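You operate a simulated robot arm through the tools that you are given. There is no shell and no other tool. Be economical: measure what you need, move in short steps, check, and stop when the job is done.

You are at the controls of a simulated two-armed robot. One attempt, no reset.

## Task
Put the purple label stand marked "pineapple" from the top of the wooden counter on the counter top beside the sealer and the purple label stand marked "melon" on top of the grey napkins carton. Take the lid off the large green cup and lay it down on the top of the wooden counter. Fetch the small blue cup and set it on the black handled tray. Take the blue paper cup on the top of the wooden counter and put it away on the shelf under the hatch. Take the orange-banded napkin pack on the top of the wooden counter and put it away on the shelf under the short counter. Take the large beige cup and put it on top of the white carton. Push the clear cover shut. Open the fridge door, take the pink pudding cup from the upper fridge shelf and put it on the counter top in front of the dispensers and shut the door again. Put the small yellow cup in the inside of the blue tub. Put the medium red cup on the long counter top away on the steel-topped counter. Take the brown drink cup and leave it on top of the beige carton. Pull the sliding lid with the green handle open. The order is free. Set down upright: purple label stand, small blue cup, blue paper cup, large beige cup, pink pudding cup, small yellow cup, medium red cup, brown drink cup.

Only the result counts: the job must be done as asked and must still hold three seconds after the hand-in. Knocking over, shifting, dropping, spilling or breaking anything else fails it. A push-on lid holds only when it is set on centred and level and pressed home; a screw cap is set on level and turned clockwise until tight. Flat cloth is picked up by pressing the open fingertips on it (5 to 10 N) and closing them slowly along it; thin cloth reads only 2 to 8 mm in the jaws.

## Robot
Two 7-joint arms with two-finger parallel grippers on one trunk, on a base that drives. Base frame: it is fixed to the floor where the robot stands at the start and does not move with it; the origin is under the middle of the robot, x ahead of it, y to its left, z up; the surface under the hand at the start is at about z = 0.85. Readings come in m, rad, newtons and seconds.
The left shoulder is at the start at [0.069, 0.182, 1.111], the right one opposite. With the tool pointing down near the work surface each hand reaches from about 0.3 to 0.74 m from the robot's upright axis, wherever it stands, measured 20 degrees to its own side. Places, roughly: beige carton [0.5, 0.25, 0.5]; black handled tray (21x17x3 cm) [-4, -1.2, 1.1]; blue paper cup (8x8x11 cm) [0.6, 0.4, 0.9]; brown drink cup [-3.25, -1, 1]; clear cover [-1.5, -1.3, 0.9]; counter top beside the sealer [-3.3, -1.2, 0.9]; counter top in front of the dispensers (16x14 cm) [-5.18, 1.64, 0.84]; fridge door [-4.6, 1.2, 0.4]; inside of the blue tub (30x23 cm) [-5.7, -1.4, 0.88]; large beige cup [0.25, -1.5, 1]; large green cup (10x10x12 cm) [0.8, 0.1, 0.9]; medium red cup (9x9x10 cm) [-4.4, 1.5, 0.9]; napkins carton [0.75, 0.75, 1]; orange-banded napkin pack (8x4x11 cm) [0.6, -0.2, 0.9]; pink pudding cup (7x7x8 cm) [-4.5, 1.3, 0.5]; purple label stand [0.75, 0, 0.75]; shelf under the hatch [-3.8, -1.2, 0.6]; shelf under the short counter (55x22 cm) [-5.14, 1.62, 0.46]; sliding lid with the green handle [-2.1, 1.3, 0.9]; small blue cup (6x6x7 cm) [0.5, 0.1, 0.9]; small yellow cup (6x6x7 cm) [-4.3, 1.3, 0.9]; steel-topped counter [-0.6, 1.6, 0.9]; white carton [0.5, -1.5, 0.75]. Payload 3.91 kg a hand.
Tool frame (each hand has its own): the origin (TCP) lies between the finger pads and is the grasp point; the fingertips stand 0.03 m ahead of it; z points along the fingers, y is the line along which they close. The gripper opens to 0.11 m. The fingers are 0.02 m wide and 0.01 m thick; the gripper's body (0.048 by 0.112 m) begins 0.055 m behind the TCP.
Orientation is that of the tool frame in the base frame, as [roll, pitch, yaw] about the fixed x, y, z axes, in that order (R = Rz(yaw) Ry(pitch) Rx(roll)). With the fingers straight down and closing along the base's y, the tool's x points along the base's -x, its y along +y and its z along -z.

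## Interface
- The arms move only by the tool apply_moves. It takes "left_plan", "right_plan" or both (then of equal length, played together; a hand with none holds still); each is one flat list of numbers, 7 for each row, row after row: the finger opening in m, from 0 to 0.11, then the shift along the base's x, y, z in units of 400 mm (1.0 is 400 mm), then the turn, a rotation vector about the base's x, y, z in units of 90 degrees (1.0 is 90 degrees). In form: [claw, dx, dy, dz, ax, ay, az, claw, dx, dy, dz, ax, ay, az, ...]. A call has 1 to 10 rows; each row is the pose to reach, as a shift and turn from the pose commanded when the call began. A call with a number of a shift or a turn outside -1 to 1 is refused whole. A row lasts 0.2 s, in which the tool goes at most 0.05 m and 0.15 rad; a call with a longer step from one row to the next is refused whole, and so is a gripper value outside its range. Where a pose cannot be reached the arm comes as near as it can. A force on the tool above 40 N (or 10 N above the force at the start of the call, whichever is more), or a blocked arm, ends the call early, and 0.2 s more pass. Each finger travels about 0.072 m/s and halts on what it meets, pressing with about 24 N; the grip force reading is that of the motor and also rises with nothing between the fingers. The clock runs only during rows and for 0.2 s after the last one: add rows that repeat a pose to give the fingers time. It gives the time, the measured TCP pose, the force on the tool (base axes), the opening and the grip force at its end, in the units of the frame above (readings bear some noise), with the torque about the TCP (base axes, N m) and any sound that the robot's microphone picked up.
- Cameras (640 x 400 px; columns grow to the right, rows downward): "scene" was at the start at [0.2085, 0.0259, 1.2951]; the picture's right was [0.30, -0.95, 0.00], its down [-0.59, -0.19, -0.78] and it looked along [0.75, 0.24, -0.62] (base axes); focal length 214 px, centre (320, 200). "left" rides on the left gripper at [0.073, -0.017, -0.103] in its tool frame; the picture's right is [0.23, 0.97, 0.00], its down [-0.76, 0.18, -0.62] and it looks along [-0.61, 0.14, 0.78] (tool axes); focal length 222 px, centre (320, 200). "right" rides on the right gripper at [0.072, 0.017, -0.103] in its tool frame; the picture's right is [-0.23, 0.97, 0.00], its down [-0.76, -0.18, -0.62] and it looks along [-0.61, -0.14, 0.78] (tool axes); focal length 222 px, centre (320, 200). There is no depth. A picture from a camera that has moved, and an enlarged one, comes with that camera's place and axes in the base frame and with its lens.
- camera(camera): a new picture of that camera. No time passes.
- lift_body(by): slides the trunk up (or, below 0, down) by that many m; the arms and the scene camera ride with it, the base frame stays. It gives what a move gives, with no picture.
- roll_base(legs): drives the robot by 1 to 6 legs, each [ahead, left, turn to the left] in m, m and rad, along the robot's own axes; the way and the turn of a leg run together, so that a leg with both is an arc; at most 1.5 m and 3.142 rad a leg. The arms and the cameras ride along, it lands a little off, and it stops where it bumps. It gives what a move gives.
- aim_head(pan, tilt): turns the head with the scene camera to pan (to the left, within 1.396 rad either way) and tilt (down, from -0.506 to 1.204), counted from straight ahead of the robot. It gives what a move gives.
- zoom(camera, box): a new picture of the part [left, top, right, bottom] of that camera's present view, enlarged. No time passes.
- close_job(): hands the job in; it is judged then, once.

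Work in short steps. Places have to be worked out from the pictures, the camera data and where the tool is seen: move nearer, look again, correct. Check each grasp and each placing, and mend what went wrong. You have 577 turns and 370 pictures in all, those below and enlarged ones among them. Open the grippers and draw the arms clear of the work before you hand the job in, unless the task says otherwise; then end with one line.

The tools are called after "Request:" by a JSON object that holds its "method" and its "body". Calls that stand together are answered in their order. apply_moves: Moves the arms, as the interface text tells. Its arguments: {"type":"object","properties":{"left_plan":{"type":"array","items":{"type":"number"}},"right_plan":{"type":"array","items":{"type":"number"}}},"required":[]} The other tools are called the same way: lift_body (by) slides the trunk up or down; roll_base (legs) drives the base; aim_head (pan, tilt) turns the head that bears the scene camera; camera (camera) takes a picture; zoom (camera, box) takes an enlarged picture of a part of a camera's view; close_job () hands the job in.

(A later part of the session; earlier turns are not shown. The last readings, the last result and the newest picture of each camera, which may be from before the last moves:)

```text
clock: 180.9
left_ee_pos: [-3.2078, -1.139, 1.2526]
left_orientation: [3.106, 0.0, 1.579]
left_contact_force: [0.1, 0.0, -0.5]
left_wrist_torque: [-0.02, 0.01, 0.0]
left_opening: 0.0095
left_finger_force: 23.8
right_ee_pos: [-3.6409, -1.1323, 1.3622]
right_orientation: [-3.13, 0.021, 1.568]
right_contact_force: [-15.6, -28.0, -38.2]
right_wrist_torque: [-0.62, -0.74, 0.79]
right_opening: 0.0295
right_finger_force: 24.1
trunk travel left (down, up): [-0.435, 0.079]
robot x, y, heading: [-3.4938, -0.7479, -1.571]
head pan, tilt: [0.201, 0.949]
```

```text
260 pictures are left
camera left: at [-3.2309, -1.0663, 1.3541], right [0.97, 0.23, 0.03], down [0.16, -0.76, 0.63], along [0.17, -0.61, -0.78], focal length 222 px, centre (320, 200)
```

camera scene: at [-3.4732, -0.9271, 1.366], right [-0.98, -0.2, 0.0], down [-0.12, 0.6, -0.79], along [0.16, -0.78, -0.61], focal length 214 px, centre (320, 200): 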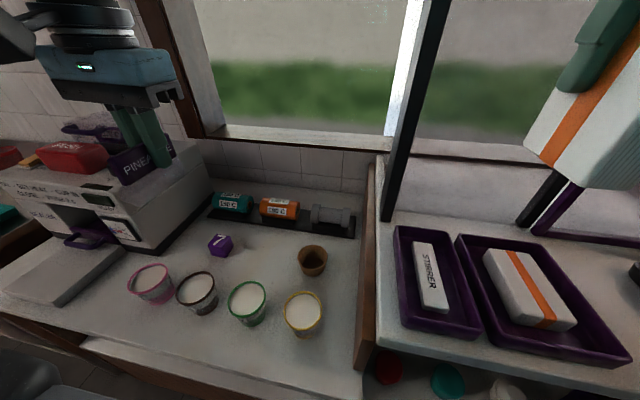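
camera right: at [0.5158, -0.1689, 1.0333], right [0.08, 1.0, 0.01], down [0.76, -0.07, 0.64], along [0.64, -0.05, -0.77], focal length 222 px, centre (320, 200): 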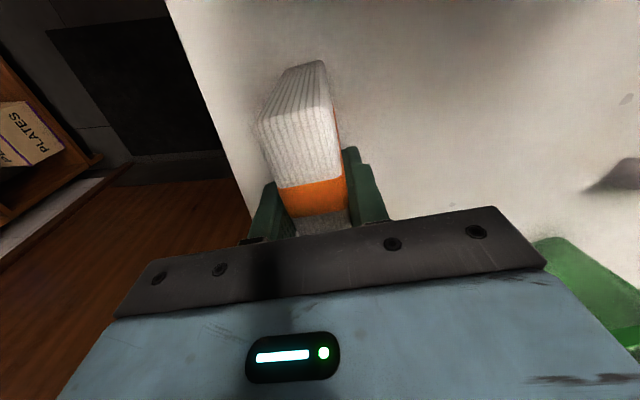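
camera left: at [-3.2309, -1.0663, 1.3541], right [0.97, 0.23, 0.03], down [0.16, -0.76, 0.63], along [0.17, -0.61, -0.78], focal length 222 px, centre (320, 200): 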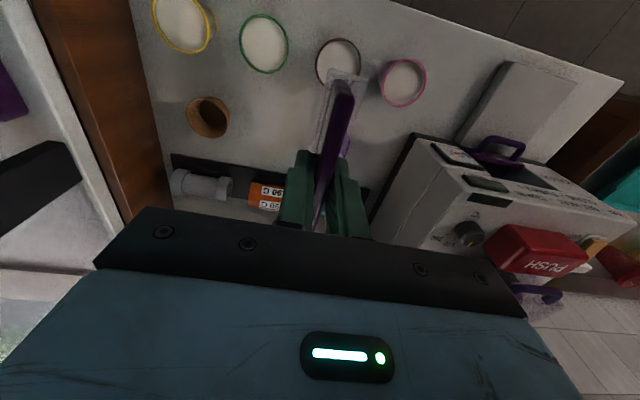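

The right arm presses on something (probably the robot's own head) at that height; I lower it 7 cm and forward a little to relieve it.

Request:
{"method": "apply_moves", "body": {"right_plan": [0.02, -0.03, -0.03, -0.08, 0, 0, 0, 0.02, -0.05, -0.08, -0.16, 0, 0, 0, 0.02, -0.05, -0.08, -0.18, 0, 0, 0]}}

Request:
{"method": "camera", "body": {"camera": "right"}}

Request:
{"method": "camera", "body": {"camera": "scene"}}

```text
clock: 181.7
left_ee_pos: [-3.209, -1.1375, 1.2536]
left_orientation: [3.107, -0.001, 1.58]
left_contact_force: [0.2, 0.0, -1.2]
left_wrist_torque: [-0.02, -0.01, 0.0]
left_opening: 0.0098
left_finger_force: 24.3
right_ee_pos: [-3.6586, -1.16, 1.2937]
right_orientation: [-3.133, 0.023, 1.573]
right_contact_force: [0.0, -0.1, 0.8]
right_wrist_torque: [-0.02, -0.02, -0.01]
right_opening: 0.0293
right_finger_force: 24.2
trunk travel left (down, up): [-0.435, 0.079]
robot x, y, heading: [-3.4929, -0.7456, -1.567]
head pan, tilt: [0.201, 0.949]
```

```text
259 pictures are left
camera right: at [-3.6414, -1.0849, 1.3955], right [0.97, -0.23, 0.0], down [-0.17, -0.75, 0.64], along [-0.15, -0.63, -0.77], focal length 222 px, centre (320, 200)
```

right: 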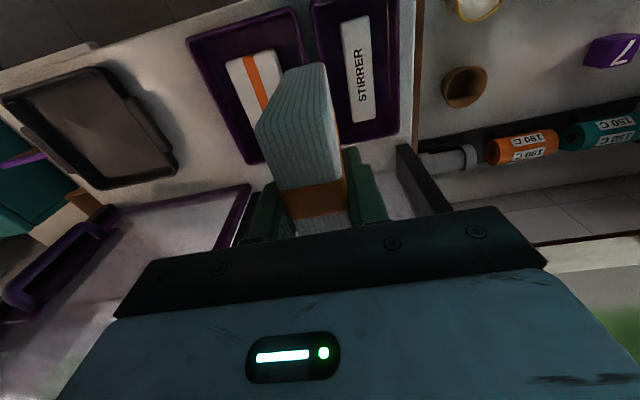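

```text
258 pictures are left
camera scene: at [-3.4753, -0.913, 1.3428], right [-0.98, -0.2, 0.0], down [-0.16, 0.8, -0.58], along [0.12, -0.57, -0.81], focal length 214 px, centre (320, 200)
```

scene: 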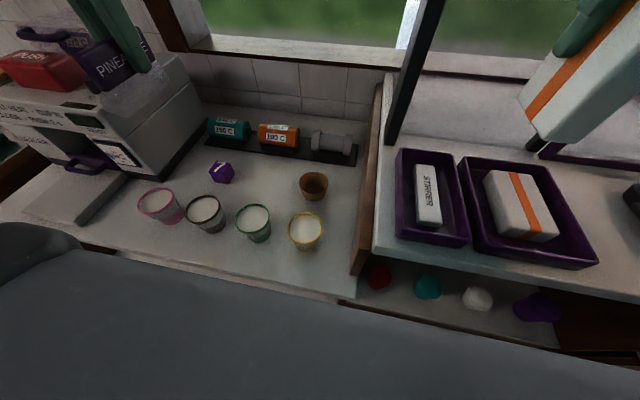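

Relieved. Now I look closely at how the stand sits in the left fingers before placing.

Request:
{"method": "zoom", "body": {"camera": "left", "box": [240, 50, 440, 240]}}

Request:
{"method": "zoom", "body": {"camera": "scene", "box": [20, 0, 220, 125]}}

```text
2.11 times, centred on (340, 145) of left
camera zoom: at [-3.2306, -1.0657, 1.3544], right [0.97, 0.23, 0.03], down [0.16, -0.76, 0.63], along [0.17, -0.61, -0.78], focal length 468 px, centre (278, 316)
```

zoom: 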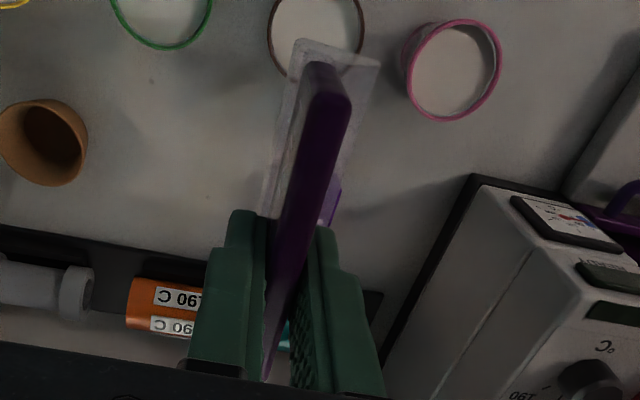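

```text
3.20 times, centred on (120, 62) of scene
camera zoom: at [-3.4753, -0.913, 1.3428], right [-0.98, -0.2, 0.0], down [-0.16, 0.8, -0.58], along [0.12, -0.57, -0.81], focal length 686 px, centre (960, 640)
```

zoom: 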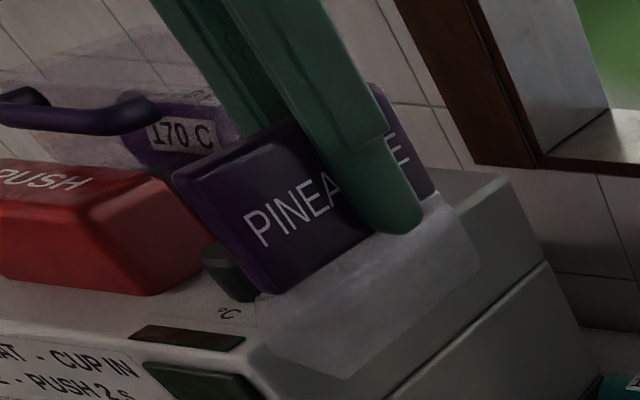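

The panel leans ~15° relative to its foot, so I roll the left hand +12° about y to level the foot while moving over the spot.

Request:
{"method": "apply_moves", "body": {"left_plan": [0, -0.03, -0.1, 0, 0, 0.04, 0, 0, -0.05, -0.2, 0, 0, 0.08, 0, 0, -0.065, -0.3, 0, 0, 0.13, 0, 0, -0.065, -0.386, -0.04, 0, 0.13, 0, 0, -0.065, -0.386, -0.15, 0, 0.13, 0, 0, -0.065, -0.386, -0.26, 0, 0.13, 0, 0, -0.065, -0.386, -0.37, 0, 0.13, 0, 0, -0.065, -0.386, -0.48, 0, 0.13, 0, 0, -0.065, -0.386, -0.59, 0, 0.13, 0]}}

Request:
{"method": "camera", "body": {"camera": "left"}}

Request:
{"method": "camera", "body": {"camera": "scene"}}

```text
clock: 183.7
left_ee_pos: [-3.237, -1.2962, 1.0162]
left_orientation: [-2.971, -0.002, 1.578]
left_contact_force: [-0.3, -0.4, -0.9]
left_wrist_torque: [-0.03, -0.01, -0.01]
left_opening: 0.0097
left_finger_force: 23.7
right_ee_pos: [-3.6593, -1.1609, 1.2928]
right_orientation: [-3.133, 0.021, 1.571]
right_contact_force: [-0.1, -0.9, 0.8]
right_wrist_torque: [-0.01, -0.02, -0.02]
right_opening: 0.0294
right_finger_force: 23.4
trunk travel left (down, up): [-0.435, 0.079]
robot x, y, heading: [-3.4923, -0.7437, -1.568]
head pan, tilt: [0.201, 0.949]
```

```text
255 pictures are left
camera left: at [-3.2362, -1.2229, 1.1206], right [0.96, 0.23, -0.16], down [0.29, -0.76, 0.58], along [0.01, -0.61, -0.8], focal length 222 px, centre (320, 200)
```

left: 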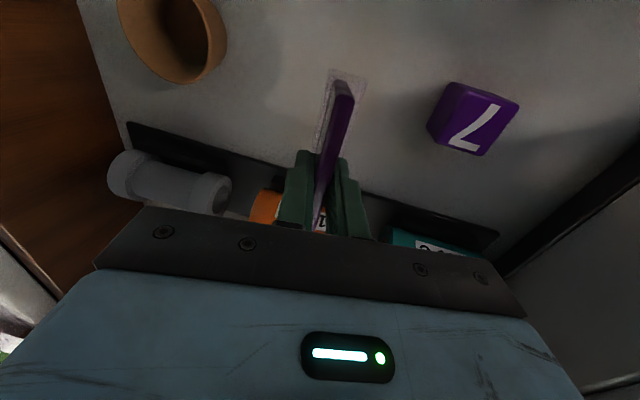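

```text
254 pictures are left
camera scene: at [-3.4753, -0.9143, 1.3425], right [-0.98, -0.2, 0.0], down [-0.16, 0.8, -0.58], along [0.12, -0.57, -0.81], focal length 214 px, centre (320, 200)
```

scene: 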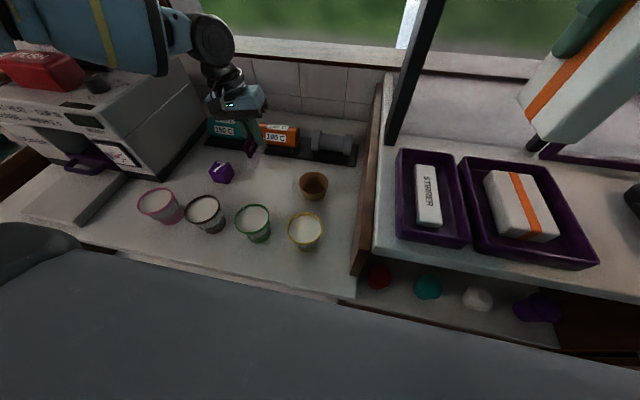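

Clear of the back ledge; I shift 1.5 cm toward me and lower, the last centimetres slowly.

Request:
{"method": "apply_moves", "body": {"left_plan": [0, 0, 0.04, -0.08, 0, 0, 0, 0, 0, 0.04, -0.16, 0, 0, 0, 0, 0, 0.04, -0.21, 0, 0, 0, 0, 0, 0.04, -0.23, 0, 0, 0, 0, 0, 0.04, -0.23, 0, 0, 0]}}

Request:
{"method": "apply_moves", "body": {"left_plan": [0, 0, 0, -0.015, 0, 0, 0, 0, 0, 0, -0.03, 0, 0, 0, 0, 0, 0, -0.03, 0, 0, 0]}}

```text
clock: 184.7
left_ee_pos: [-3.2388, -1.2813, 0.937]
left_orientation: [-2.966, 0.017, 1.584]
left_contact_force: [2.5, 8.9, 26.4]
left_wrist_torque: [0.83, 0.27, -0.17]
left_opening: 0.0099
left_finger_force: 24.3
right_ee_pos: [-3.6599, -1.1587, 1.2929]
right_orientation: [-3.134, 0.024, 1.574]
right_contact_force: [-0.1, -0.8, -1.3]
right_wrist_torque: [-0.01, 0.01, -0.01]
right_opening: 0.0293
right_finger_force: 23.8
trunk travel left (down, up): [-0.435, 0.079]
robot x, y, heading: [-3.4946, -0.7462, -1.566]
head pan, tilt: [0.201, 0.949]
stopped in row 4 (left hand): the force on the tool passed its limit at 48 N (the readings are from after the stop); the commanded pose is now the measured one
```

```text
clock: 185.0
left_ee_pos: [-3.2373, -1.283, 0.9379]
left_orientation: [-2.962, 0.02, 1.584]
left_contact_force: [1.6, 7.7, 20.4]
left_wrist_torque: [0.77, 0.29, -0.17]
left_opening: 0.0096
left_finger_force: 23.7
right_ee_pos: [-3.6584, -1.1592, 1.2925]
right_orientation: [-3.134, 0.023, 1.571]
right_contact_force: [0.6, 0.2, -0.1]
right_wrist_torque: [0.01, 0.02, 0.0]
right_opening: 0.0293
right_finger_force: 23.9
trunk travel left (down, up): [-0.435, 0.079]
robot x, y, heading: [-3.492, -0.7462, -1.567]
head pan, tilt: [0.201, 0.949]
stopped in row 1 (left hand): the force on the tool passed its limit at 44 N (the readings are from after the stop); the commanded pose is now the measured one
```

Contact at z≈0.937. I check the view before release.

Request:
{"method": "apply_moves", "body": {"left_plan": [0, 0, 0, 0.008, 0, 0, 0, 0, 0, 0, 0.008, 0, 0, 0]}}

Request:
{"method": "camera", "body": {"camera": "left"}}

Request:
{"method": "zoom", "body": {"camera": "scene", "box": [160, 80, 360, 240]}}

```text
clock: 185.6
left_ee_pos: [-3.2381, -1.2831, 0.9382]
left_orientation: [-2.965, 0.018, 1.584]
left_contact_force: [-2.2, -1.3, 7.0]
left_wrist_torque: [-0.2, 0.28, 0.05]
left_opening: 0.0094
left_finger_force: 23.6
right_ee_pos: [-3.6596, -1.1598, 1.2921]
right_orientation: [-3.134, 0.023, 1.574]
right_contact_force: [0.6, -0.5, 0.4]
right_wrist_torque: [0.0, 0.01, 0.0]
right_opening: 0.0296
right_finger_force: 23.5
trunk travel left (down, up): [-0.435, 0.079]
robot x, y, heading: [-3.4926, -0.7476, -1.567]
head pan, tilt: [0.201, 0.949]
```

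```text
253 pictures are left
camera left: at [-3.2379, -1.2078, 1.0397], right [0.96, 0.24, -0.18], down [0.29, -0.75, 0.6], along [0.01, -0.62, -0.78], focal length 222 px, centre (320, 200)
```

left: 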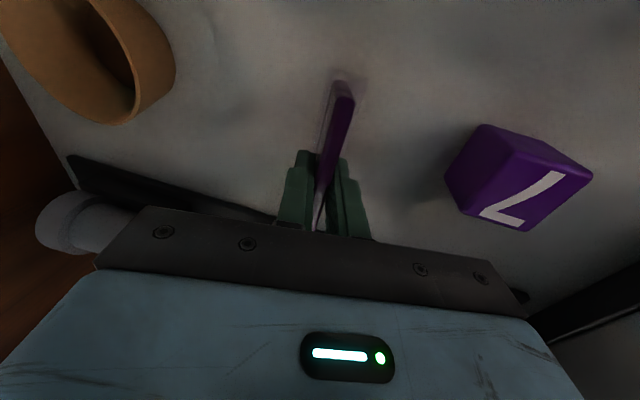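

```text
2.50 times, centred on (260, 160) of scene
camera zoom: at [-3.4759, -0.9131, 1.3426], right [-0.98, -0.2, 0.0], down [-0.16, 0.8, -0.58], along [0.12, -0.57, -0.81], focal length 536 px, centre (470, 300)
```

zoom: 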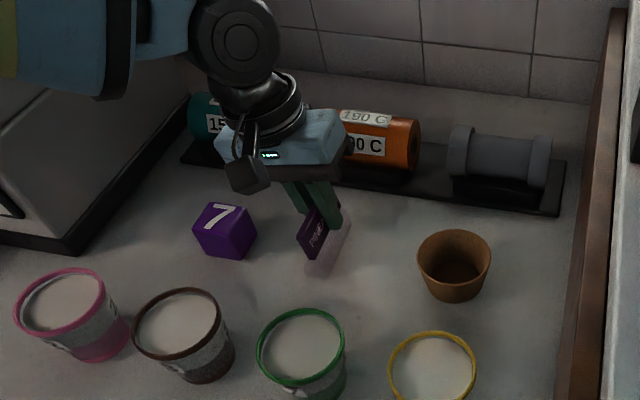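

Stand touches lightly; I open and lift away.

Request:
{"method": "apply_moves", "body": {"left_plan": [0.02, 0, 0, 0, 0, 0, 0, 0.035, 0, 0, 0, 0, 0, 0, 0.05, 0, 0, 0.0, 0, 0, 0, 0.05, 0, 0, 0.0, 0, 0, 0, 0.05, 0, 0, 0.08, 0, 0, 0, 0.05, 0, 0, 0.18, 0, 0, 0, 0.05, 0, 0, 0.29, 0, -0.04, 0, 0.05, 0, 0.04, 0.39, 0, -0.08, 0, 0.05, 0, 0.08, 0.49, 0, -0.13, 0]}}

Request:
{"method": "zoom", "body": {"camera": "scene", "box": [160, 80, 360, 240]}}

```text
clock: 187.6
left_ee_pos: [-3.2375, -1.2501, 1.1357]
left_orientation: [3.112, 0.021, 1.58]
left_contact_force: [0.3, 0.6, 0.3]
left_wrist_torque: [0.03, -0.02, -0.02]
left_opening: 0.0496
left_finger_force: 0.0
right_ee_pos: [-3.6592, -1.1597, 1.293]
right_orientation: [-3.133, 0.023, 1.573]
right_contact_force: [0.3, -0.2, 0.6]
right_wrist_torque: [-0.02, 0.03, 0.02]
right_opening: 0.0294
right_finger_force: 24.0
trunk travel left (down, up): [-0.435, 0.079]
robot x, y, heading: [-3.4888, -0.7476, -1.565]
head pan, tilt: [0.201, 0.949]
```

```text
2.50 times, centred on (260, 160) of scene
camera zoom: at [-3.4762, -0.9126, 1.3427], right [-0.98, -0.2, 0.0], down [-0.16, 0.8, -0.58], along [0.12, -0.57, -0.81], focal length 536 px, centre (470, 300)
```

zoom: 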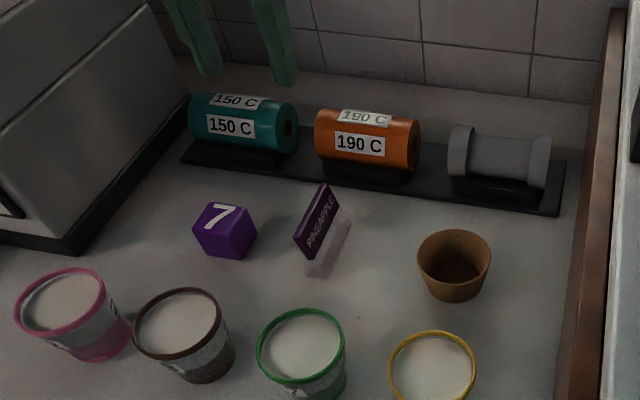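

Pineapple stands upright right of the sealer. I raise the left hand, back off, turn around and drive toward the short counter at x≈-5.1 on the other row.

Request:
{"method": "apply_moves", "body": {"left_plan": [0.05, 0, 0.1, 0.05, 0, 0, 0, 0.05, 0, 0.2, 0.1, 0, 0, 0, 0.05, 0, 0.3, 0.15, 0, 0, 0, 0.05, 0, 0.4, 0.2, 0, 0, 0]}}

Request:
{"method": "roll_base", "body": {"legs": [[-0.7, 0, 0], [0, 0, 3.1416], [0, 1.45, 0]]}}

Request:
{"method": "aim_head", "body": {"pan": 0, "tilt": 0.5}}

Request:
{"method": "camera", "body": {"camera": "scene"}}

```text
clock: 188.6
left_ee_pos: [-3.2358, -1.0917, 1.2129]
left_orientation: [3.113, 0.02, 1.58]
left_contact_force: [-0.2, 0.1, 0.0]
left_wrist_torque: [-0.05, 0.04, -0.02]
left_opening: 0.0502
left_finger_force: 0.1
right_ee_pos: [-3.6595, -1.1592, 1.2926]
right_orientation: [-3.133, 0.025, 1.572]
right_contact_force: [0.5, 0.3, 0.4]
right_wrist_torque: [0.02, -0.01, 0.04]
right_opening: 0.0293
right_finger_force: 24.4
trunk travel left (down, up): [-0.435, 0.079]
robot x, y, heading: [-3.4899, -0.7477, -1.565]
head pan, tilt: [0.201, 0.949]
```

```text
refused: 3.1416 is not a number from -3.14159 to 3.14159
```

```text
clock: 189.5
left_ee_pos: [-3.2357, -1.094, 1.2129]
left_orientation: [3.115, 0.019, 1.58]
left_contact_force: [-0.6, -0.2, -0.3]
left_wrist_torque: [0.0, 0.0, -0.01]
left_opening: 0.0499
left_finger_force: 0.0
right_ee_pos: [-3.6589, -1.1592, 1.2918]
right_orientation: [-3.134, 0.023, 1.572]
right_contact_force: [0.5, 0.2, -0.3]
right_wrist_torque: [-0.04, -0.02, -0.02]
right_opening: 0.0292
right_finger_force: 23.9
trunk travel left (down, up): [-0.435, 0.079]
robot x, y, heading: [-3.492, -0.7493, -1.564]
head pan, tilt: [0.0, 0.499]
```

```text
250 pictures are left
camera scene: at [-3.4896, -0.9331, 1.38], right [-1.0, 0.0, 0.0], down [0.0, 0.48, -0.88], along [0.0, -0.88, -0.48], focal length 214 px, centre (320, 200)
```

scene: 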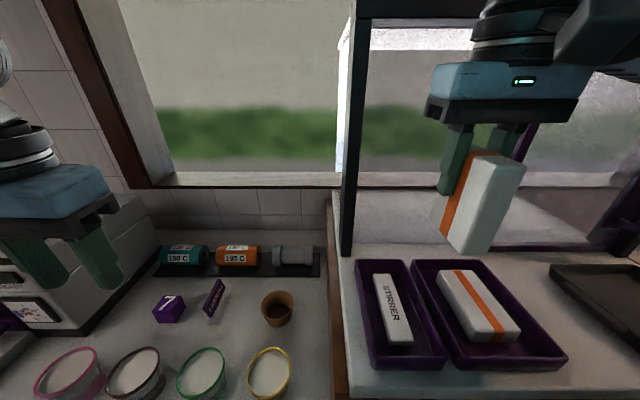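

Retry the drive with the turn just under π.

Request:
{"method": "roll_base", "body": {"legs": [[-0.7, 0, 0], [0, 0, 3.14], [0, 1.45, 0]]}}

Request:
{"method": "camera", "body": {"camera": "scene"}}

```text
clock: 213.6
left_ee_pos: [-5.2266, 0.2803, 1.2139]
left_orientation: [3.113, 0.019, -1.546]
left_contact_force: [0.0, -1.4, 0.3]
left_wrist_torque: [0.01, -0.04, -0.01]
left_opening: 0.05
left_finger_force: 0.1
right_ee_pos: [-4.8044, 0.3553, 1.2929]
right_orientation: [-3.133, 0.021, -1.552]
right_contact_force: [-0.4, 0.5, -0.7]
right_wrist_torque: [0.03, 0.0, 0.02]
right_opening: 0.0295
right_finger_force: 24.2
trunk travel left (down, up): [-0.435, 0.079]
robot x, y, heading: [-4.9627, -0.0631, 1.59]
head pan, tilt: [0.0, 0.499]
```

```text
249 pictures are left
camera scene: at [-4.9657, 0.1238, 1.3801], right [1.0, 0.02, 0.0], down [0.01, -0.48, -0.88], along [-0.02, 0.88, -0.48], focal length 214 px, centre (320, 200)
```

scene: 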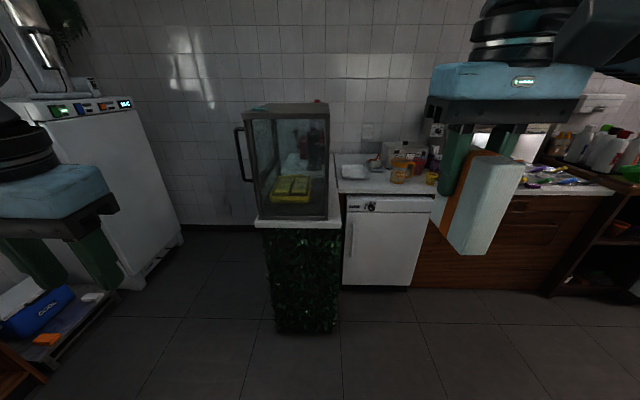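

A peninsula with a glass case stands at x≈-5.1; the short counter must be seen from its left side. I drive left and look.

Request:
{"method": "roll_base", "body": {"legs": [[0, 0.75, 0]]}}

Request:
{"method": "aim_head", "body": {"pan": -0.3, "tilt": 0.6}}

Request:
{"method": "camera", "body": {"camera": "scene"}}

```text
clock: 220.6
left_ee_pos: [-5.9729, 0.2594, 1.2143]
left_orientation: [3.113, 0.019, -1.538]
left_contact_force: [0.4, 0.0, 0.4]
left_wrist_torque: [-0.01, 0.02, 0.0]
left_opening: 0.0501
left_finger_force: 0.1
right_ee_pos: [-5.5505, 0.3377, 1.2911]
right_orientation: [-3.134, 0.022, -1.546]
right_contact_force: [-0.6, 0.3, -0.8]
right_wrist_torque: [-0.01, -0.01, 0.0]
right_opening: 0.0294
right_finger_force: 23.8
trunk travel left (down, up): [-0.435, 0.079]
robot x, y, heading: [-5.7055, -0.0805, 1.598]
head pan, tilt: [0.0, 0.499]
```

```text
clock: 221.3
left_ee_pos: [-5.9727, 0.2606, 1.2133]
left_orientation: [3.115, 0.019, -1.539]
left_contact_force: [-0.3, -0.6, -0.1]
left_wrist_torque: [-0.02, 0.0, -0.01]
left_opening: 0.0504
left_finger_force: 0.1
right_ee_pos: [-5.5515, 0.3369, 1.2918]
right_orientation: [-3.132, 0.022, -1.546]
right_contact_force: [-0.1, 1.1, -1.5]
right_wrist_torque: [-0.03, -0.01, -0.01]
right_opening: 0.0293
right_finger_force: 24.2
trunk travel left (down, up): [-0.435, 0.079]
robot x, y, heading: [-5.7084, -0.0806, 1.597]
head pan, tilt: [-0.3, 0.6]
```

```text
248 pictures are left
camera scene: at [-5.6838, 0.0996, 1.371], right [0.96, -0.27, 0.0], down [-0.15, -0.54, -0.83], along [0.22, 0.8, -0.56], focal length 214 px, centre (320, 200)
```

scene: 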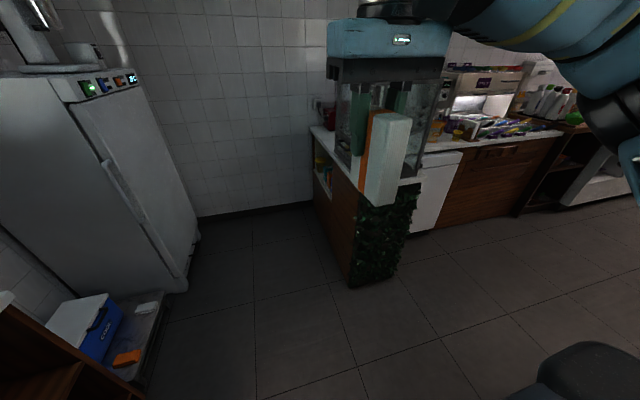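

The peninsula's left face is open with shelves. I drive into the alcove a bit and look at it with the head turned right.

Request:
{"method": "roll_base", "body": {"legs": [[0.8, 0.15, -0.02]]}}

Request:
{"method": "aim_head", "body": {"pan": -0.9, "tilt": 0.6}}

Request:
{"method": "camera", "body": {"camera": "scene"}}

```text
clock: 225.7
left_ee_pos: [-6.1371, 1.0652, 1.2147]
left_orientation: [3.113, 0.018, -1.546]
left_contact_force: [-0.2, 0.2, -0.2]
left_wrist_torque: [-0.02, 0.03, 0.01]
left_opening: 0.0499
left_finger_force: 0.0
right_ee_pos: [-5.7159, 1.1364, 1.2921]
right_orientation: [-3.134, 0.022, -1.554]
right_contact_force: [0.1, -0.2, -0.9]
right_wrist_torque: [-0.01, 0.0, -0.02]
right_opening: 0.0293
right_finger_force: 24.6
trunk travel left (down, up): [-0.435, 0.079]
robot x, y, heading: [-5.8755, 0.7238, 1.593]
head pan, tilt: [-0.3, 0.6]
```

```text
clock: 226.7
left_ee_pos: [-6.1383, 1.0652, 1.2134]
left_orientation: [3.115, 0.02, -1.546]
left_contact_force: [-0.6, 0.3, 0.5]
left_wrist_torque: [0.04, 0.0, -0.02]
left_opening: 0.0502
left_finger_force: 0.0
right_ee_pos: [-5.7154, 1.1386, 1.2919]
right_orientation: [-3.133, 0.023, -1.554]
right_contact_force: [-0.4, 0.2, 0.1]
right_wrist_torque: [-0.01, -0.03, -0.02]
right_opening: 0.0293
right_finger_force: 23.8
trunk travel left (down, up): [-0.435, 0.079]
robot x, y, heading: [-5.8746, 0.721, 1.587]
head pan, tilt: [-0.901, 0.6]
```

```text
247 pictures are left
camera scene: at [-5.8064, 0.8732, 1.371], right [0.64, -0.77, 0.0], down [-0.44, -0.36, -0.83], along [0.64, 0.53, -0.56], focal length 214 px, centre (320, 200)
```

scene: 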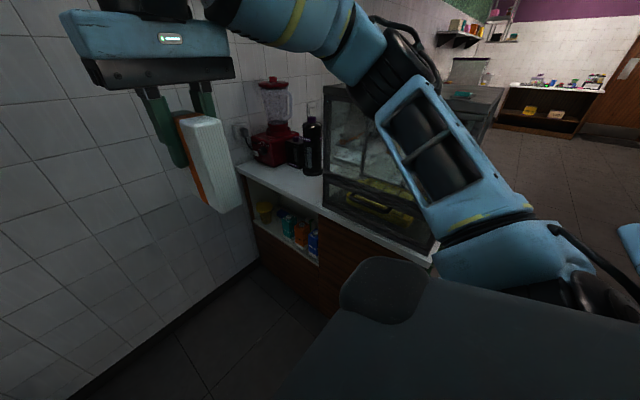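

I turn to face the short counter (+x) and move up opposite its shelf to see it.

Request:
{"method": "roll_base", "body": {"legs": [[0, 0, -1.587], [0, 0.55, 0]]}}

Request:
{"method": "aim_head", "body": {"pan": 0.2, "tilt": 0.8}}

Request:
{"method": "camera", "body": {"camera": "scene"}}

Request:
{"method": "camera", "body": {"camera": "left"}}

```text
clock: 235.9
left_ee_pos: [-5.5239, 1.521, 1.2132]
left_orientation: [3.113, 0.018, -3.14]
left_contact_force: [-0.4, 0.5, -1.0]
left_wrist_torque: [-0.02, -0.02, 0.0]
left_opening: 0.0501
left_finger_force: 0.1
right_ee_pos: [-5.4617, 1.0969, 1.2919]
right_orientation: [-3.133, 0.023, 3.136]
right_contact_force: [-0.2, 0.1, -0.4]
right_wrist_torque: [0.03, 0.01, 0.01]
right_opening: 0.0293
right_finger_force: 23.5
trunk travel left (down, up): [-0.435, 0.079]
robot x, y, heading: [-5.8736, 1.2654, -0.01]
head pan, tilt: [-0.901, 0.6]
```

```text
clock: 237.2
left_ee_pos: [-5.5243, 1.5205, 1.2145]
left_orientation: [3.113, 0.02, -3.141]
left_contact_force: [0.0, -0.6, -0.2]
left_wrist_torque: [0.0, 0.0, -0.02]
left_opening: 0.0502
left_finger_force: 0.1
right_ee_pos: [-5.4621, 1.0976, 1.2914]
right_orientation: [-3.133, 0.022, 3.135]
right_contact_force: [0.4, -0.5, -0.1]
right_wrist_torque: [-0.01, 0.05, 0.02]
right_opening: 0.0295
right_finger_force: 24.3
trunk travel left (down, up): [-0.435, 0.079]
robot x, y, heading: [-5.8734, 1.2646, -0.008]
head pan, tilt: [0.201, 0.799]
```

```text
246 pictures are left
camera scene: at [-5.6968, 1.2812, 1.3542], right [0.19, -0.98, 0.0], down [-0.7, -0.14, -0.7], along [0.68, 0.14, -0.72], focal length 214 px, centre (320, 200)
```

scene: 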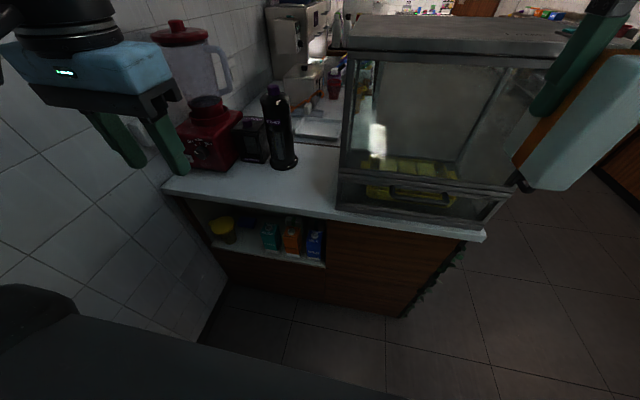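

```text
245 pictures are left
camera left: at [-5.5996, 1.5016, 1.3141], right [-0.23, 0.97, 0.02], down [0.75, 0.16, 0.64], along [0.62, 0.16, -0.77], focal length 222 px, centre (320, 200)
```

left: 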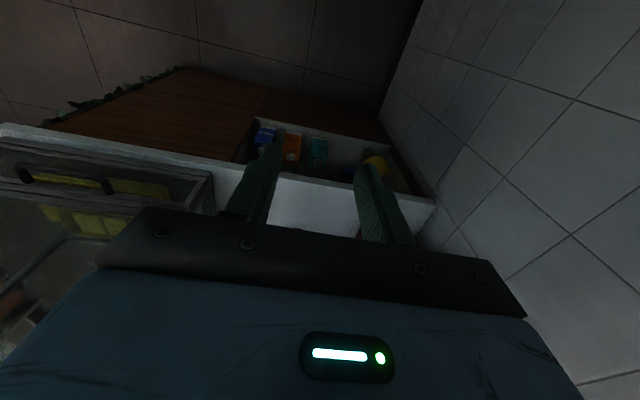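

I zoom on the shelf to find a free gap.

Request:
{"method": "zoom", "body": {"camera": "scene", "box": [160, 180, 360, 305]}}

Request:
{"method": "zoom", "body": {"camera": "left", "box": [220, 90, 440, 220]}}

```text
3.20 times, centred on (260, 242) of scene
camera zoom: at [-5.6968, 1.2812, 1.3542], right [0.19, -0.98, 0.0], down [-0.7, -0.14, -0.7], along [0.68, 0.14, -0.72], focal length 686 px, centre (512, 64)
```

zoom: 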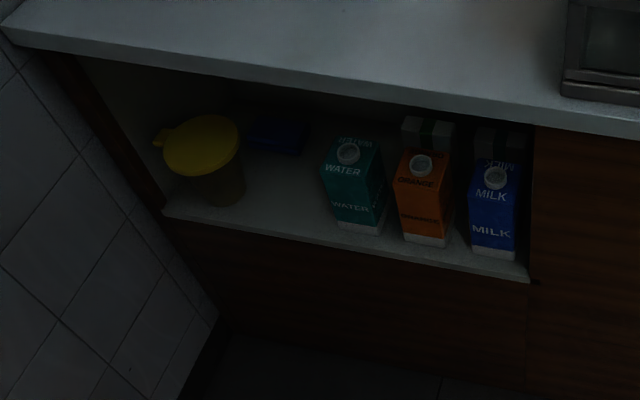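

```text
2.91 times, centred on (330, 155) of left
camera zoom: at [-5.5996, 1.5016, 1.3141], right [-0.23, 0.97, 0.02], down [0.75, 0.16, 0.64], along [0.62, 0.16, -0.77], focal length 646 px, centre (291, 331)
```

zoom: 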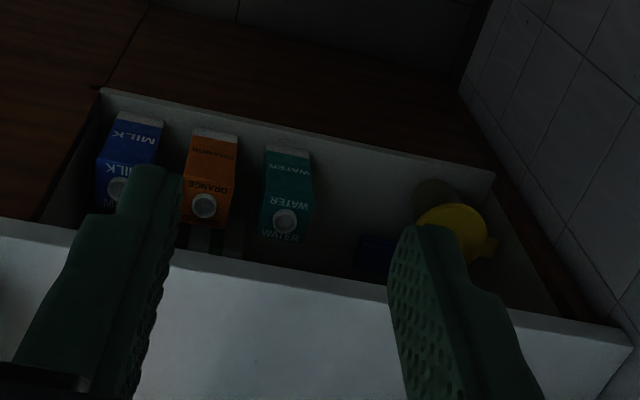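

There is a free gap on the shelf at y≈1.65–1.79. I'll set the pack down on the counter top first and re-grip it with the left hand from the front. I move 0.22 m left.

Request:
{"method": "roll_base", "body": {"legs": [[0, 0.22, 0]]}}

Request:
{"method": "apply_moves", "body": {"right_plan": [0.02, 0.05, 0.02, -0.05, 0, 0, 0, 0.02, 0.13, 0.06, -0.1, 0, 0, 0, 0.02, 0.22, 0.1, -0.14, 0, 0, 0, 0.02, 0.31, 0.14, -0.18, 0, 0, 0, 0.02, 0.4, 0.18, -0.22, 0, 0, 0, 0.02, 0.5, 0.22, -0.24, 0, 0, 0, 0.02, 0.58, 0.26, -0.26, 0, 0, 0, 0.02, 0.64, 0.28, -0.35, 0, 0, 0]}}

Request:
{"method": "camera", "body": {"camera": "scene"}}

Request:
{"method": "camera", "body": {"camera": "right"}}

```text
clock: 239.2
left_ee_pos: [-5.5264, 1.6595, 1.2181]
left_orientation: [3.086, 0.022, 3.137]
left_contact_force: [0.3, 0.5, -0.2]
left_wrist_torque: [-0.04, -0.02, -0.01]
left_opening: 0.0502
left_finger_force: 0.0
right_ee_pos: [-5.4628, 1.237, 1.2897]
right_orientation: [3.136, 0.025, 3.135]
right_contact_force: [-0.5, -0.7, 0.2]
right_wrist_torque: [0.02, 0.03, -0.02]
right_opening: 0.0294
right_finger_force: 24.6
trunk travel left (down, up): [-0.435, 0.079]
robot x, y, heading: [-5.874, 1.4279, -0.003]
head pan, tilt: [0.201, 0.799]
stopped in leg 1: the robot was blocked; the commanded pose is now the measured one
```

```text
clock: 240.5
left_ee_pos: [-5.5269, 1.6614, 1.2182]
left_orientation: [3.084, 0.023, 3.136]
left_contact_force: [0.0, 0.3, -0.1]
left_wrist_torque: [0.0, 0.04, 0.03]
left_opening: 0.05
left_finger_force: 0.0
right_ee_pos: [-5.3, 1.3107, 1.2042]
right_orientation: [-3.133, 0.001, 3.136]
right_contact_force: [1.2, -0.7, -0.3]
right_wrist_torque: [0.0, 0.02, 0.0]
right_opening: 0.0293
right_finger_force: 24.2
trunk travel left (down, up): [-0.435, 0.079]
robot x, y, heading: [-5.8738, 1.4234, -0.005]
head pan, tilt: [0.201, 0.799]
stopped in row 6 (right hand): the force on the tool passed its limit at 160 N (the readings are from after the stop); the commanded pose is now the measured one
```

```text
242 pictures are left
camera scene: at [-5.7007, 1.4221, 1.3548], right [0.19, -0.98, -0.01], down [-0.7, -0.13, -0.7], along [0.69, 0.14, -0.71], focal length 214 px, centre (320, 200)
```

scene: 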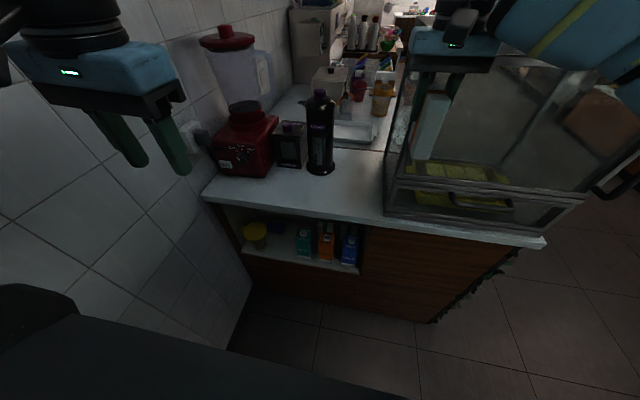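

```text
241 pictures are left
camera right: at [-5.3727, 1.3288, 1.3079], right [0.23, 0.97, -0.01], down [0.76, -0.18, 0.62], along [0.61, -0.15, -0.78], focal length 222 px, centre (320, 200)
```

right: 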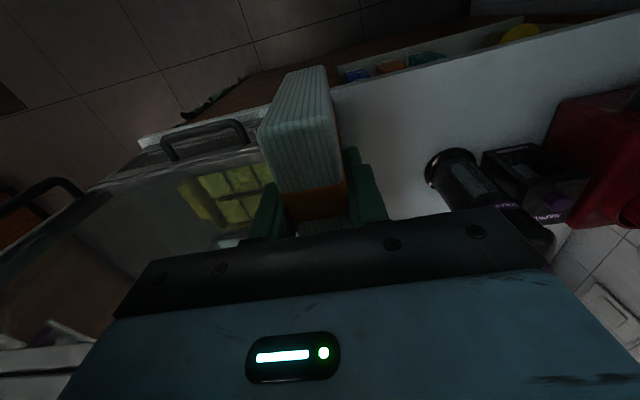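

The hand bumped the glass case (it stands up to y≈1.32); the case does not appear displaced. I pull straight back at once and compare with an enlarged view.

Request:
{"method": "apply_moves", "body": {"right_plan": [0.02, -0.1, 0, 0.0, 0, 0, 0, 0.02, -0.2, 0.02, 0, 0, 0, 0, 0.02, -0.3, 0.05, 0, 0, 0, 0]}}

Request:
{"method": "camera", "body": {"camera": "scene"}}

```text
clock: 241.3
left_ee_pos: [-5.5278, 1.6605, 1.2182]
left_orientation: [3.084, 0.022, 3.137]
left_contact_force: [-0.2, 0.9, 0.1]
left_wrist_torque: [-0.06, 0.02, -0.01]
left_opening: 0.0504
left_finger_force: 0.1
right_ee_pos: [-5.4215, 1.3343, 1.207]
right_orientation: [-3.135, 0.001, 3.137]
right_contact_force: [-1.0, -0.6, -0.5]
right_wrist_torque: [-0.01, 0.0, 0.02]
right_opening: 0.0297
right_finger_force: 24.1
trunk travel left (down, up): [-0.435, 0.079]
robot x, y, heading: [-5.875, 1.423, -0.003]
head pan, tilt: [0.201, 0.799]
```

```text
240 pictures are left
camera scene: at [-5.701, 1.4218, 1.3548], right [0.19, -0.98, -0.01], down [-0.7, -0.13, -0.7], along [0.69, 0.15, -0.71], focal length 214 px, centre (320, 200)
```

scene: 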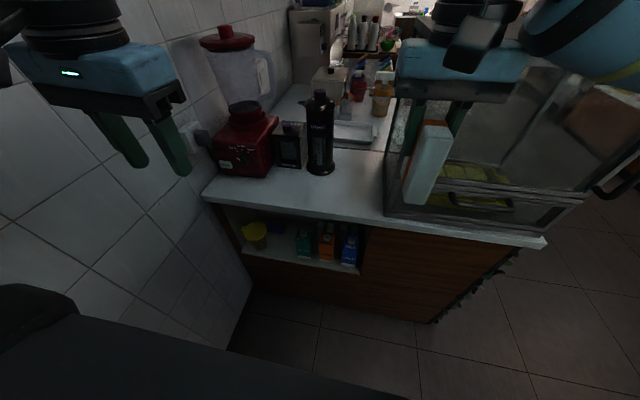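

The case looks unmoved. I'll hand the pack over in mid-air: right hand brings it to ≈(-5.25,1.53,1.25), first sideways away from the case, then forward.

Request:
{"method": "apply_moves", "body": {"right_plan": [0.02, 0, 0.1, 0.03, 0, 0, 0, 0.02, 0, 0.2, 0.06, 0, 0, 0, 0.02, 0.05, 0.3, 0.08, 0, 0, 0, 0.02, 0.14, 0.37, 0.1, 0, 0, 0, 0.02, 0.23, 0.43, 0.1, 0, 0, 0, 0.02, 0.33, 0.48, 0.1, 0, 0, 0, 0.02, 0.43, 0.49, 0.1, 0, 0, 0]}}

Request:
{"method": "camera", "body": {"camera": "scene"}}

```text
clock: 242.6
left_ee_pos: [-5.5266, 1.6602, 1.2182]
left_orientation: [3.08, 0.023, 3.137]
left_contact_force: [1.1, -0.6, -0.3]
left_wrist_torque: [0.01, -0.02, 0.01]
left_opening: 0.05
left_finger_force: 0.0
right_ee_pos: [-5.2972, 1.3945, 1.2714]
right_orientation: [3.069, -0.004, 2.993]
right_contact_force: [-0.2, -0.7, 0.2]
right_wrist_torque: [0.02, -0.01, 0.01]
right_opening: 0.0292
right_finger_force: 23.7
right hand out of reach, approached as far as the arm can: row 5, 6
trunk travel left (down, up): [-0.435, 0.079]
robot x, y, heading: [-5.8751, 1.4222, -0.011]
head pan, tilt: [0.201, 0.799]
stopped in row 6 (right hand): the arm was blocked; the commanded pose is now the measured one
```

```text
239 pictures are left
camera scene: at [-5.7009, 1.4232, 1.3548], right [0.19, -0.98, -0.01], down [-0.7, -0.13, -0.7], along [0.69, 0.14, -0.71], focal length 214 px, centre (320, 200)
```

scene: 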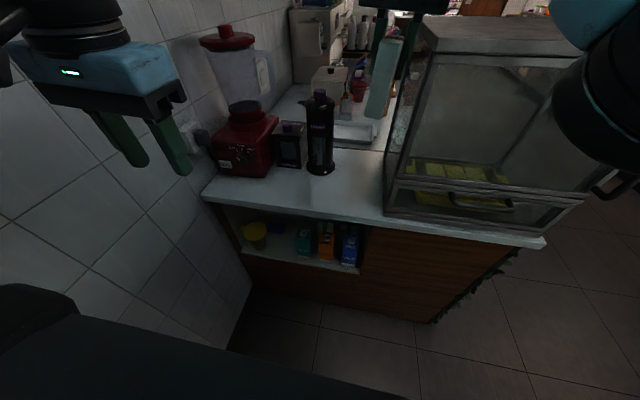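

Too cramped next to the case. I pull the right arm back, and drive back/right into the open part of the alcove for the handover.

Request:
{"method": "apply_moves", "body": {"right_plan": [0.02, -0.1, 0, 0, 0, 0, 0, 0.02, -0.2, 0, 0, 0, 0, 0, 0.02, -0.3, 0, 0, 0, 0, 0.04, 0.02, -0.35, 0, 0, 0, 0, 0.09]}}

Request:
{"method": "roll_base", "body": {"legs": [[-0.12, -0.4, 0], [0, -0.6, 0]]}}

Request:
{"method": "camera", "body": {"camera": "scene"}}

```text
clock: 243.6
left_ee_pos: [-5.5264, 1.6601, 1.2182]
left_orientation: [3.083, 0.02, 3.135]
left_contact_force: [1.0, 0.2, 0.5]
left_wrist_torque: [-0.02, 0.04, 0.0]
left_opening: 0.0497
left_finger_force: 0.0
right_ee_pos: [-5.4378, 1.3952, 1.2709]
right_orientation: [3.069, 0.001, 3.136]
right_contact_force: [-0.5, 0.7, -1.3]
right_wrist_torque: [0.0, 0.01, 0.03]
right_opening: 0.0293
right_finger_force: 24.3
trunk travel left (down, up): [-0.435, 0.079]
robot x, y, heading: [-5.8752, 1.4262, -0.009]
head pan, tilt: [0.201, 0.799]
```

```text
clock: 252.9
left_ee_pos: [-5.6462, 0.6935, 1.2127]
left_orientation: [3.1, 0.017, -3.132]
left_contact_force: [0.4, -0.5, -0.1]
left_wrist_torque: [-0.01, -0.02, 0.0]
left_opening: 0.0502
left_finger_force: 0.0
right_ee_pos: [-5.551, 0.428, 1.2695]
right_orientation: [3.083, -0.003, -3.13]
right_contact_force: [0.5, 0.0, 0.5]
right_wrist_torque: [-0.03, -0.03, 0.01]
right_opening: 0.0293
right_finger_force: 23.9
trunk travel left (down, up): [-0.435, 0.079]
robot x, y, heading: [-5.9921, 0.4373, 0.008]
head pan, tilt: [0.201, 0.799]
```

```text
238 pictures are left
camera scene: at [-5.8154, 0.4539, 1.3541], right [0.21, -0.98, 0.0], down [-0.7, -0.15, -0.7], along [0.68, 0.15, -0.72], focal length 214 px, centre (320, 200)
```

scene: 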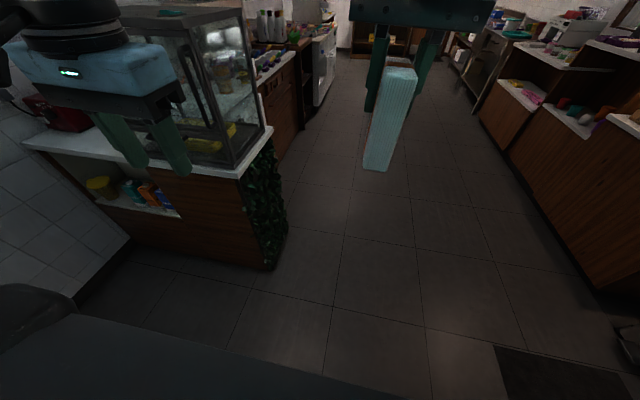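

Open space here. I bring the right hand with the pack to the front-centre (yawed -0.4 rad) and tilt the left hand forward.

Request:
{"method": "apply_moves", "body": {"right_plan": [0.02, 0.1, 0.04, 0, 0, 0, -0.08, 0.02, 0.2, 0.08, 0, 0, 0, -0.16, 0.02, 0.3, 0.12, 0, 0, 0, -0.255, 0.02, 0.4, 0.15, 0, 0, 0, -0.255, 0.02, 0.4, 0.15, 0, 0, 0, -0.255, 0.02, 0.4, 0.15, 0, 0, 0, -0.255, 0.02, 0.4, 0.15, 0, 0, 0, -0.255, 0.02, 0.4, 0.15, 0, 0, 0, -0.255, 0.02, 0.4, 0.15, 0, 0, 0, -0.255, 0.02, 0.4, 0.15, 0, 0, 0, -0.255], "left_plan": [0.08, 0.05, 0, 0, 0, -0.09, 0, 0.08, 0.1, 0, 0, 0, -0.18, 0, 0.08, 0.15, 0, 0, 0, -0.27, 0, 0.08, 0.2, 0, 0, 0, -0.36, 0, 0.08, 0.25, 0, 0, 0, -0.45, 0, 0.08, 0.3, 0, 0, 0, -0.54, 0, 0.08, 0.35, 0, 0, 0, -0.63, 0, 0.08, 0.4, 0, 0, 0, -0.72, 0, 0.08, 0.45, 0, 0, 0, -0.81, 0, 0.08, 0.47, 0, 0, 0, -0.83, 0]}}

Request:
{"method": "apply_moves", "body": {"left_plan": [0.08, 0, 0, 0, 0, 0, -0.09, 0.08, 0, 0, 0, 0, 0, -0.18, 0.08, 0, 0, 0, 0, 0, -0.255]}}

Request:
{"method": "camera", "body": {"camera": "left"}}

Request:
{"method": "camera", "body": {"camera": "scene"}}

```text
clock: 255.3
left_ee_pos: [-5.4572, 0.694, 1.2143]
left_orientation: [-3.14, 1.324, -3.099]
left_contact_force: [-0.5, -0.1, 0.6]
left_wrist_torque: [-0.01, -0.02, 0.0]
left_opening: 0.0799
left_finger_force: 0.0
right_ee_pos: [-5.3917, 0.4062, 1.2747]
right_orientation: [3.03, -0.031, 2.636]
right_contact_force: [-0.4, -0.4, -0.6]
right_wrist_torque: [0.01, 0.02, -0.02]
right_opening: 0.0296
right_finger_force: 23.8
right hand out of reach, approached as far as the arm can: row 4, 5, 6, 7, 8, 9, 10
trunk travel left (down, up): [-0.435, 0.079]
robot x, y, heading: [-5.9933, 0.4343, 0.007]
head pan, tilt: [0.201, 0.799]
stopped in row 10 (right hand): the arm was blocked; the commanded pose is now the measured one
```

```text
clock: 256.1
left_ee_pos: [-5.4563, 0.6941, 1.2145]
left_orientation: [3.141, 1.327, 2.782]
left_contact_force: [-0.5, 0.1, 0.0]
left_wrist_torque: [-0.04, 0.02, -0.01]
left_opening: 0.0799
left_finger_force: 0.2
right_ee_pos: [-5.3934, 0.4072, 1.2756]
right_orientation: [3.032, -0.032, 2.636]
right_contact_force: [-0.8, 0.5, -0.8]
right_wrist_torque: [-0.02, 0.0, 0.0]
right_opening: 0.0293
right_finger_force: 24.1
trunk travel left (down, up): [-0.435, 0.079]
robot x, y, heading: [-5.9921, 0.436, 0.013]
head pan, tilt: [0.201, 0.799]
```

```text
237 pictures are left
camera left: at [-5.5742, 0.7204, 1.1682], right [0.29, 0.93, -0.22], down [-0.33, 0.31, 0.89], along [0.9, -0.19, 0.4], focal length 222 px, centre (320, 200)
```

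left: 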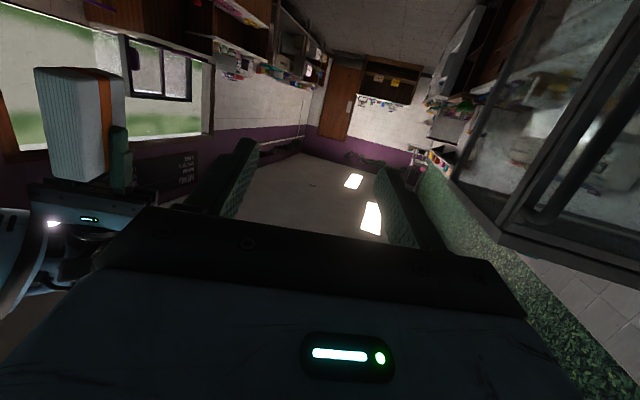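

```text
236 pictures are left
camera scene: at [-5.8155, 0.4544, 1.3542], right [0.21, -0.98, 0.0], down [-0.7, -0.15, -0.7], along [0.68, 0.15, -0.72], focal length 214 px, centre (320, 200)
```

scene: 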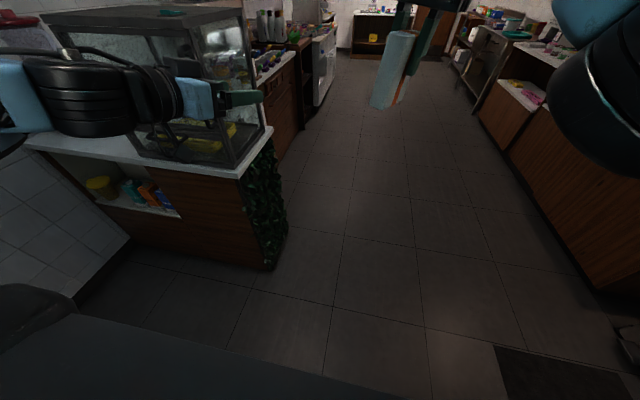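

I lower both hands (more inward reach there) and yaw them further to meet.

Request:
{"method": "apply_moves", "body": {"right_plan": [0.02, 0, 0, -0.1, 0, 0, -0.05, 0.02, 0, 0.02, -0.2, 0, 0, -0.1, 0.02, 0, 0.05, -0.3, 0, 0, -0.146, 0.02, 0, 0.08, -0.32, 0, 0, -0.146], "left_plan": [0.08, 0, 0, -0.1, 0, 0, -0.08, 0.08, 0, 0, -0.2, 0, 0, -0.16, 0.08, 0, 0, -0.28, 0, 0, -0.235, 0.08, 0, 0, -0.3, 0, 0, -0.235]}}

Request:
{"method": "camera", "body": {"camera": "left"}}

```text
clock: 257.1
left_ee_pos: [-5.4584, 0.6938, 1.0926]
left_orientation: [3.141, 1.323, 2.413]
left_contact_force: [0.9, 0.1, -0.9]
left_wrist_torque: [-0.02, -0.02, -0.01]
left_opening: 0.0797
left_finger_force: 0.0
right_ee_pos: [-5.3935, 0.4403, 1.1452]
right_orientation: [3.031, -0.029, 2.406]
right_contact_force: [0.0, 0.0, -0.1]
right_wrist_torque: [-0.05, 0.01, -0.02]
right_opening: 0.0294
right_finger_force: 24.0
trunk travel left (down, up): [-0.435, 0.079]
robot x, y, heading: [-5.9945, 0.4352, 0.01]
head pan, tilt: [0.201, 0.799]
```

```text
235 pictures are left
camera left: at [-5.5583, 0.7607, 1.0474], right [0.61, 0.76, -0.22], down [-0.19, 0.41, 0.89], along [0.77, -0.5, 0.4], focal length 222 px, centre (320, 200)
```

left: 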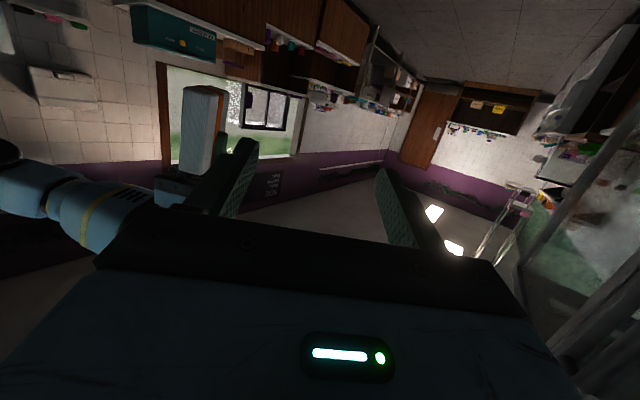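

Orientations match. I move the pack 7 cm further ahead, and the left hand to a standoff in line with it.

Request:
{"method": "apply_moves", "body": {"right_plan": [0.02, 0.09, 0, 0, 0, 0, 0, 0.02, 0.175, 0, 0, 0, 0, 0, 0.02, 0.175, 0, 0, 0, 0, 0, 0.02, 0.175, 0, 0, 0, 0, 0], "left_plan": [0.08, -0.02, -0.08, 0.005, 0, 0, 0, 0.08, -0.04, -0.16, 0.005, 0, 0, 0, 0.08, -0.06, -0.23, 0.005, 0, 0, 0, 0.08, -0.066, -0.267, 0.005, 0, 0, 0]}}

Request:
{"method": "camera", "body": {"camera": "left"}}

Request:
{"method": "camera", "body": {"camera": "scene"}}

```text
clock: 258.1
left_ee_pos: [-5.4849, 0.5865, 1.0965]
left_orientation: [-3.138, 1.322, 2.419]
left_contact_force: [0.2, 0.0, 0.0]
left_wrist_torque: [0.02, 0.02, -0.02]
left_opening: 0.08
left_finger_force: 0.1
right_ee_pos: [-5.344, 0.4322, 1.139]
right_orientation: [3.032, -0.029, 2.411]
right_contact_force: [-0.4, -0.3, 0.3]
right_wrist_torque: [0.0, -0.02, -0.04]
right_opening: 0.0294
right_finger_force: 23.8
right hand out of reach, approached as far as the arm can: row 2, 3, 4
trunk travel left (down, up): [-0.435, 0.079]
robot x, y, heading: [-5.9904, 0.437, 0.014]
head pan, tilt: [0.201, 0.799]
```

```text
234 pictures are left
camera left: at [-5.5848, 0.6537, 1.0498], right [0.6, 0.77, -0.22], down [-0.19, 0.41, 0.89], along [0.77, -0.5, 0.4], focal length 222 px, centre (320, 200)
```

left: 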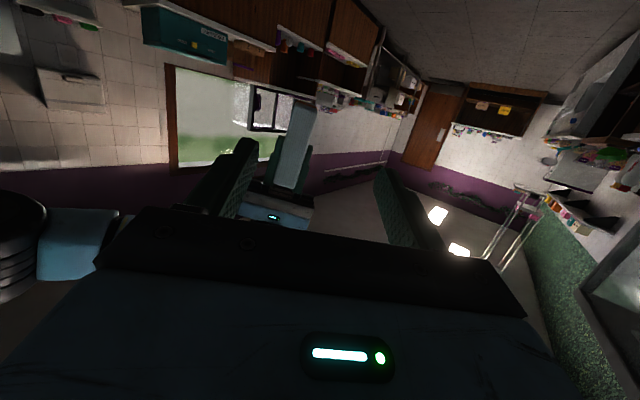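

```text
233 pictures are left
camera scene: at [-5.8156, 0.4545, 1.3542], right [0.21, -0.98, 0.0], down [-0.7, -0.15, -0.7], along [0.68, 0.15, -0.72], focal length 214 px, centre (320, 200)
```

scene: 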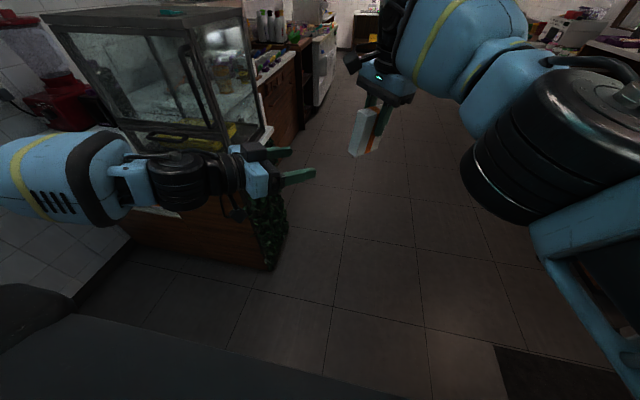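

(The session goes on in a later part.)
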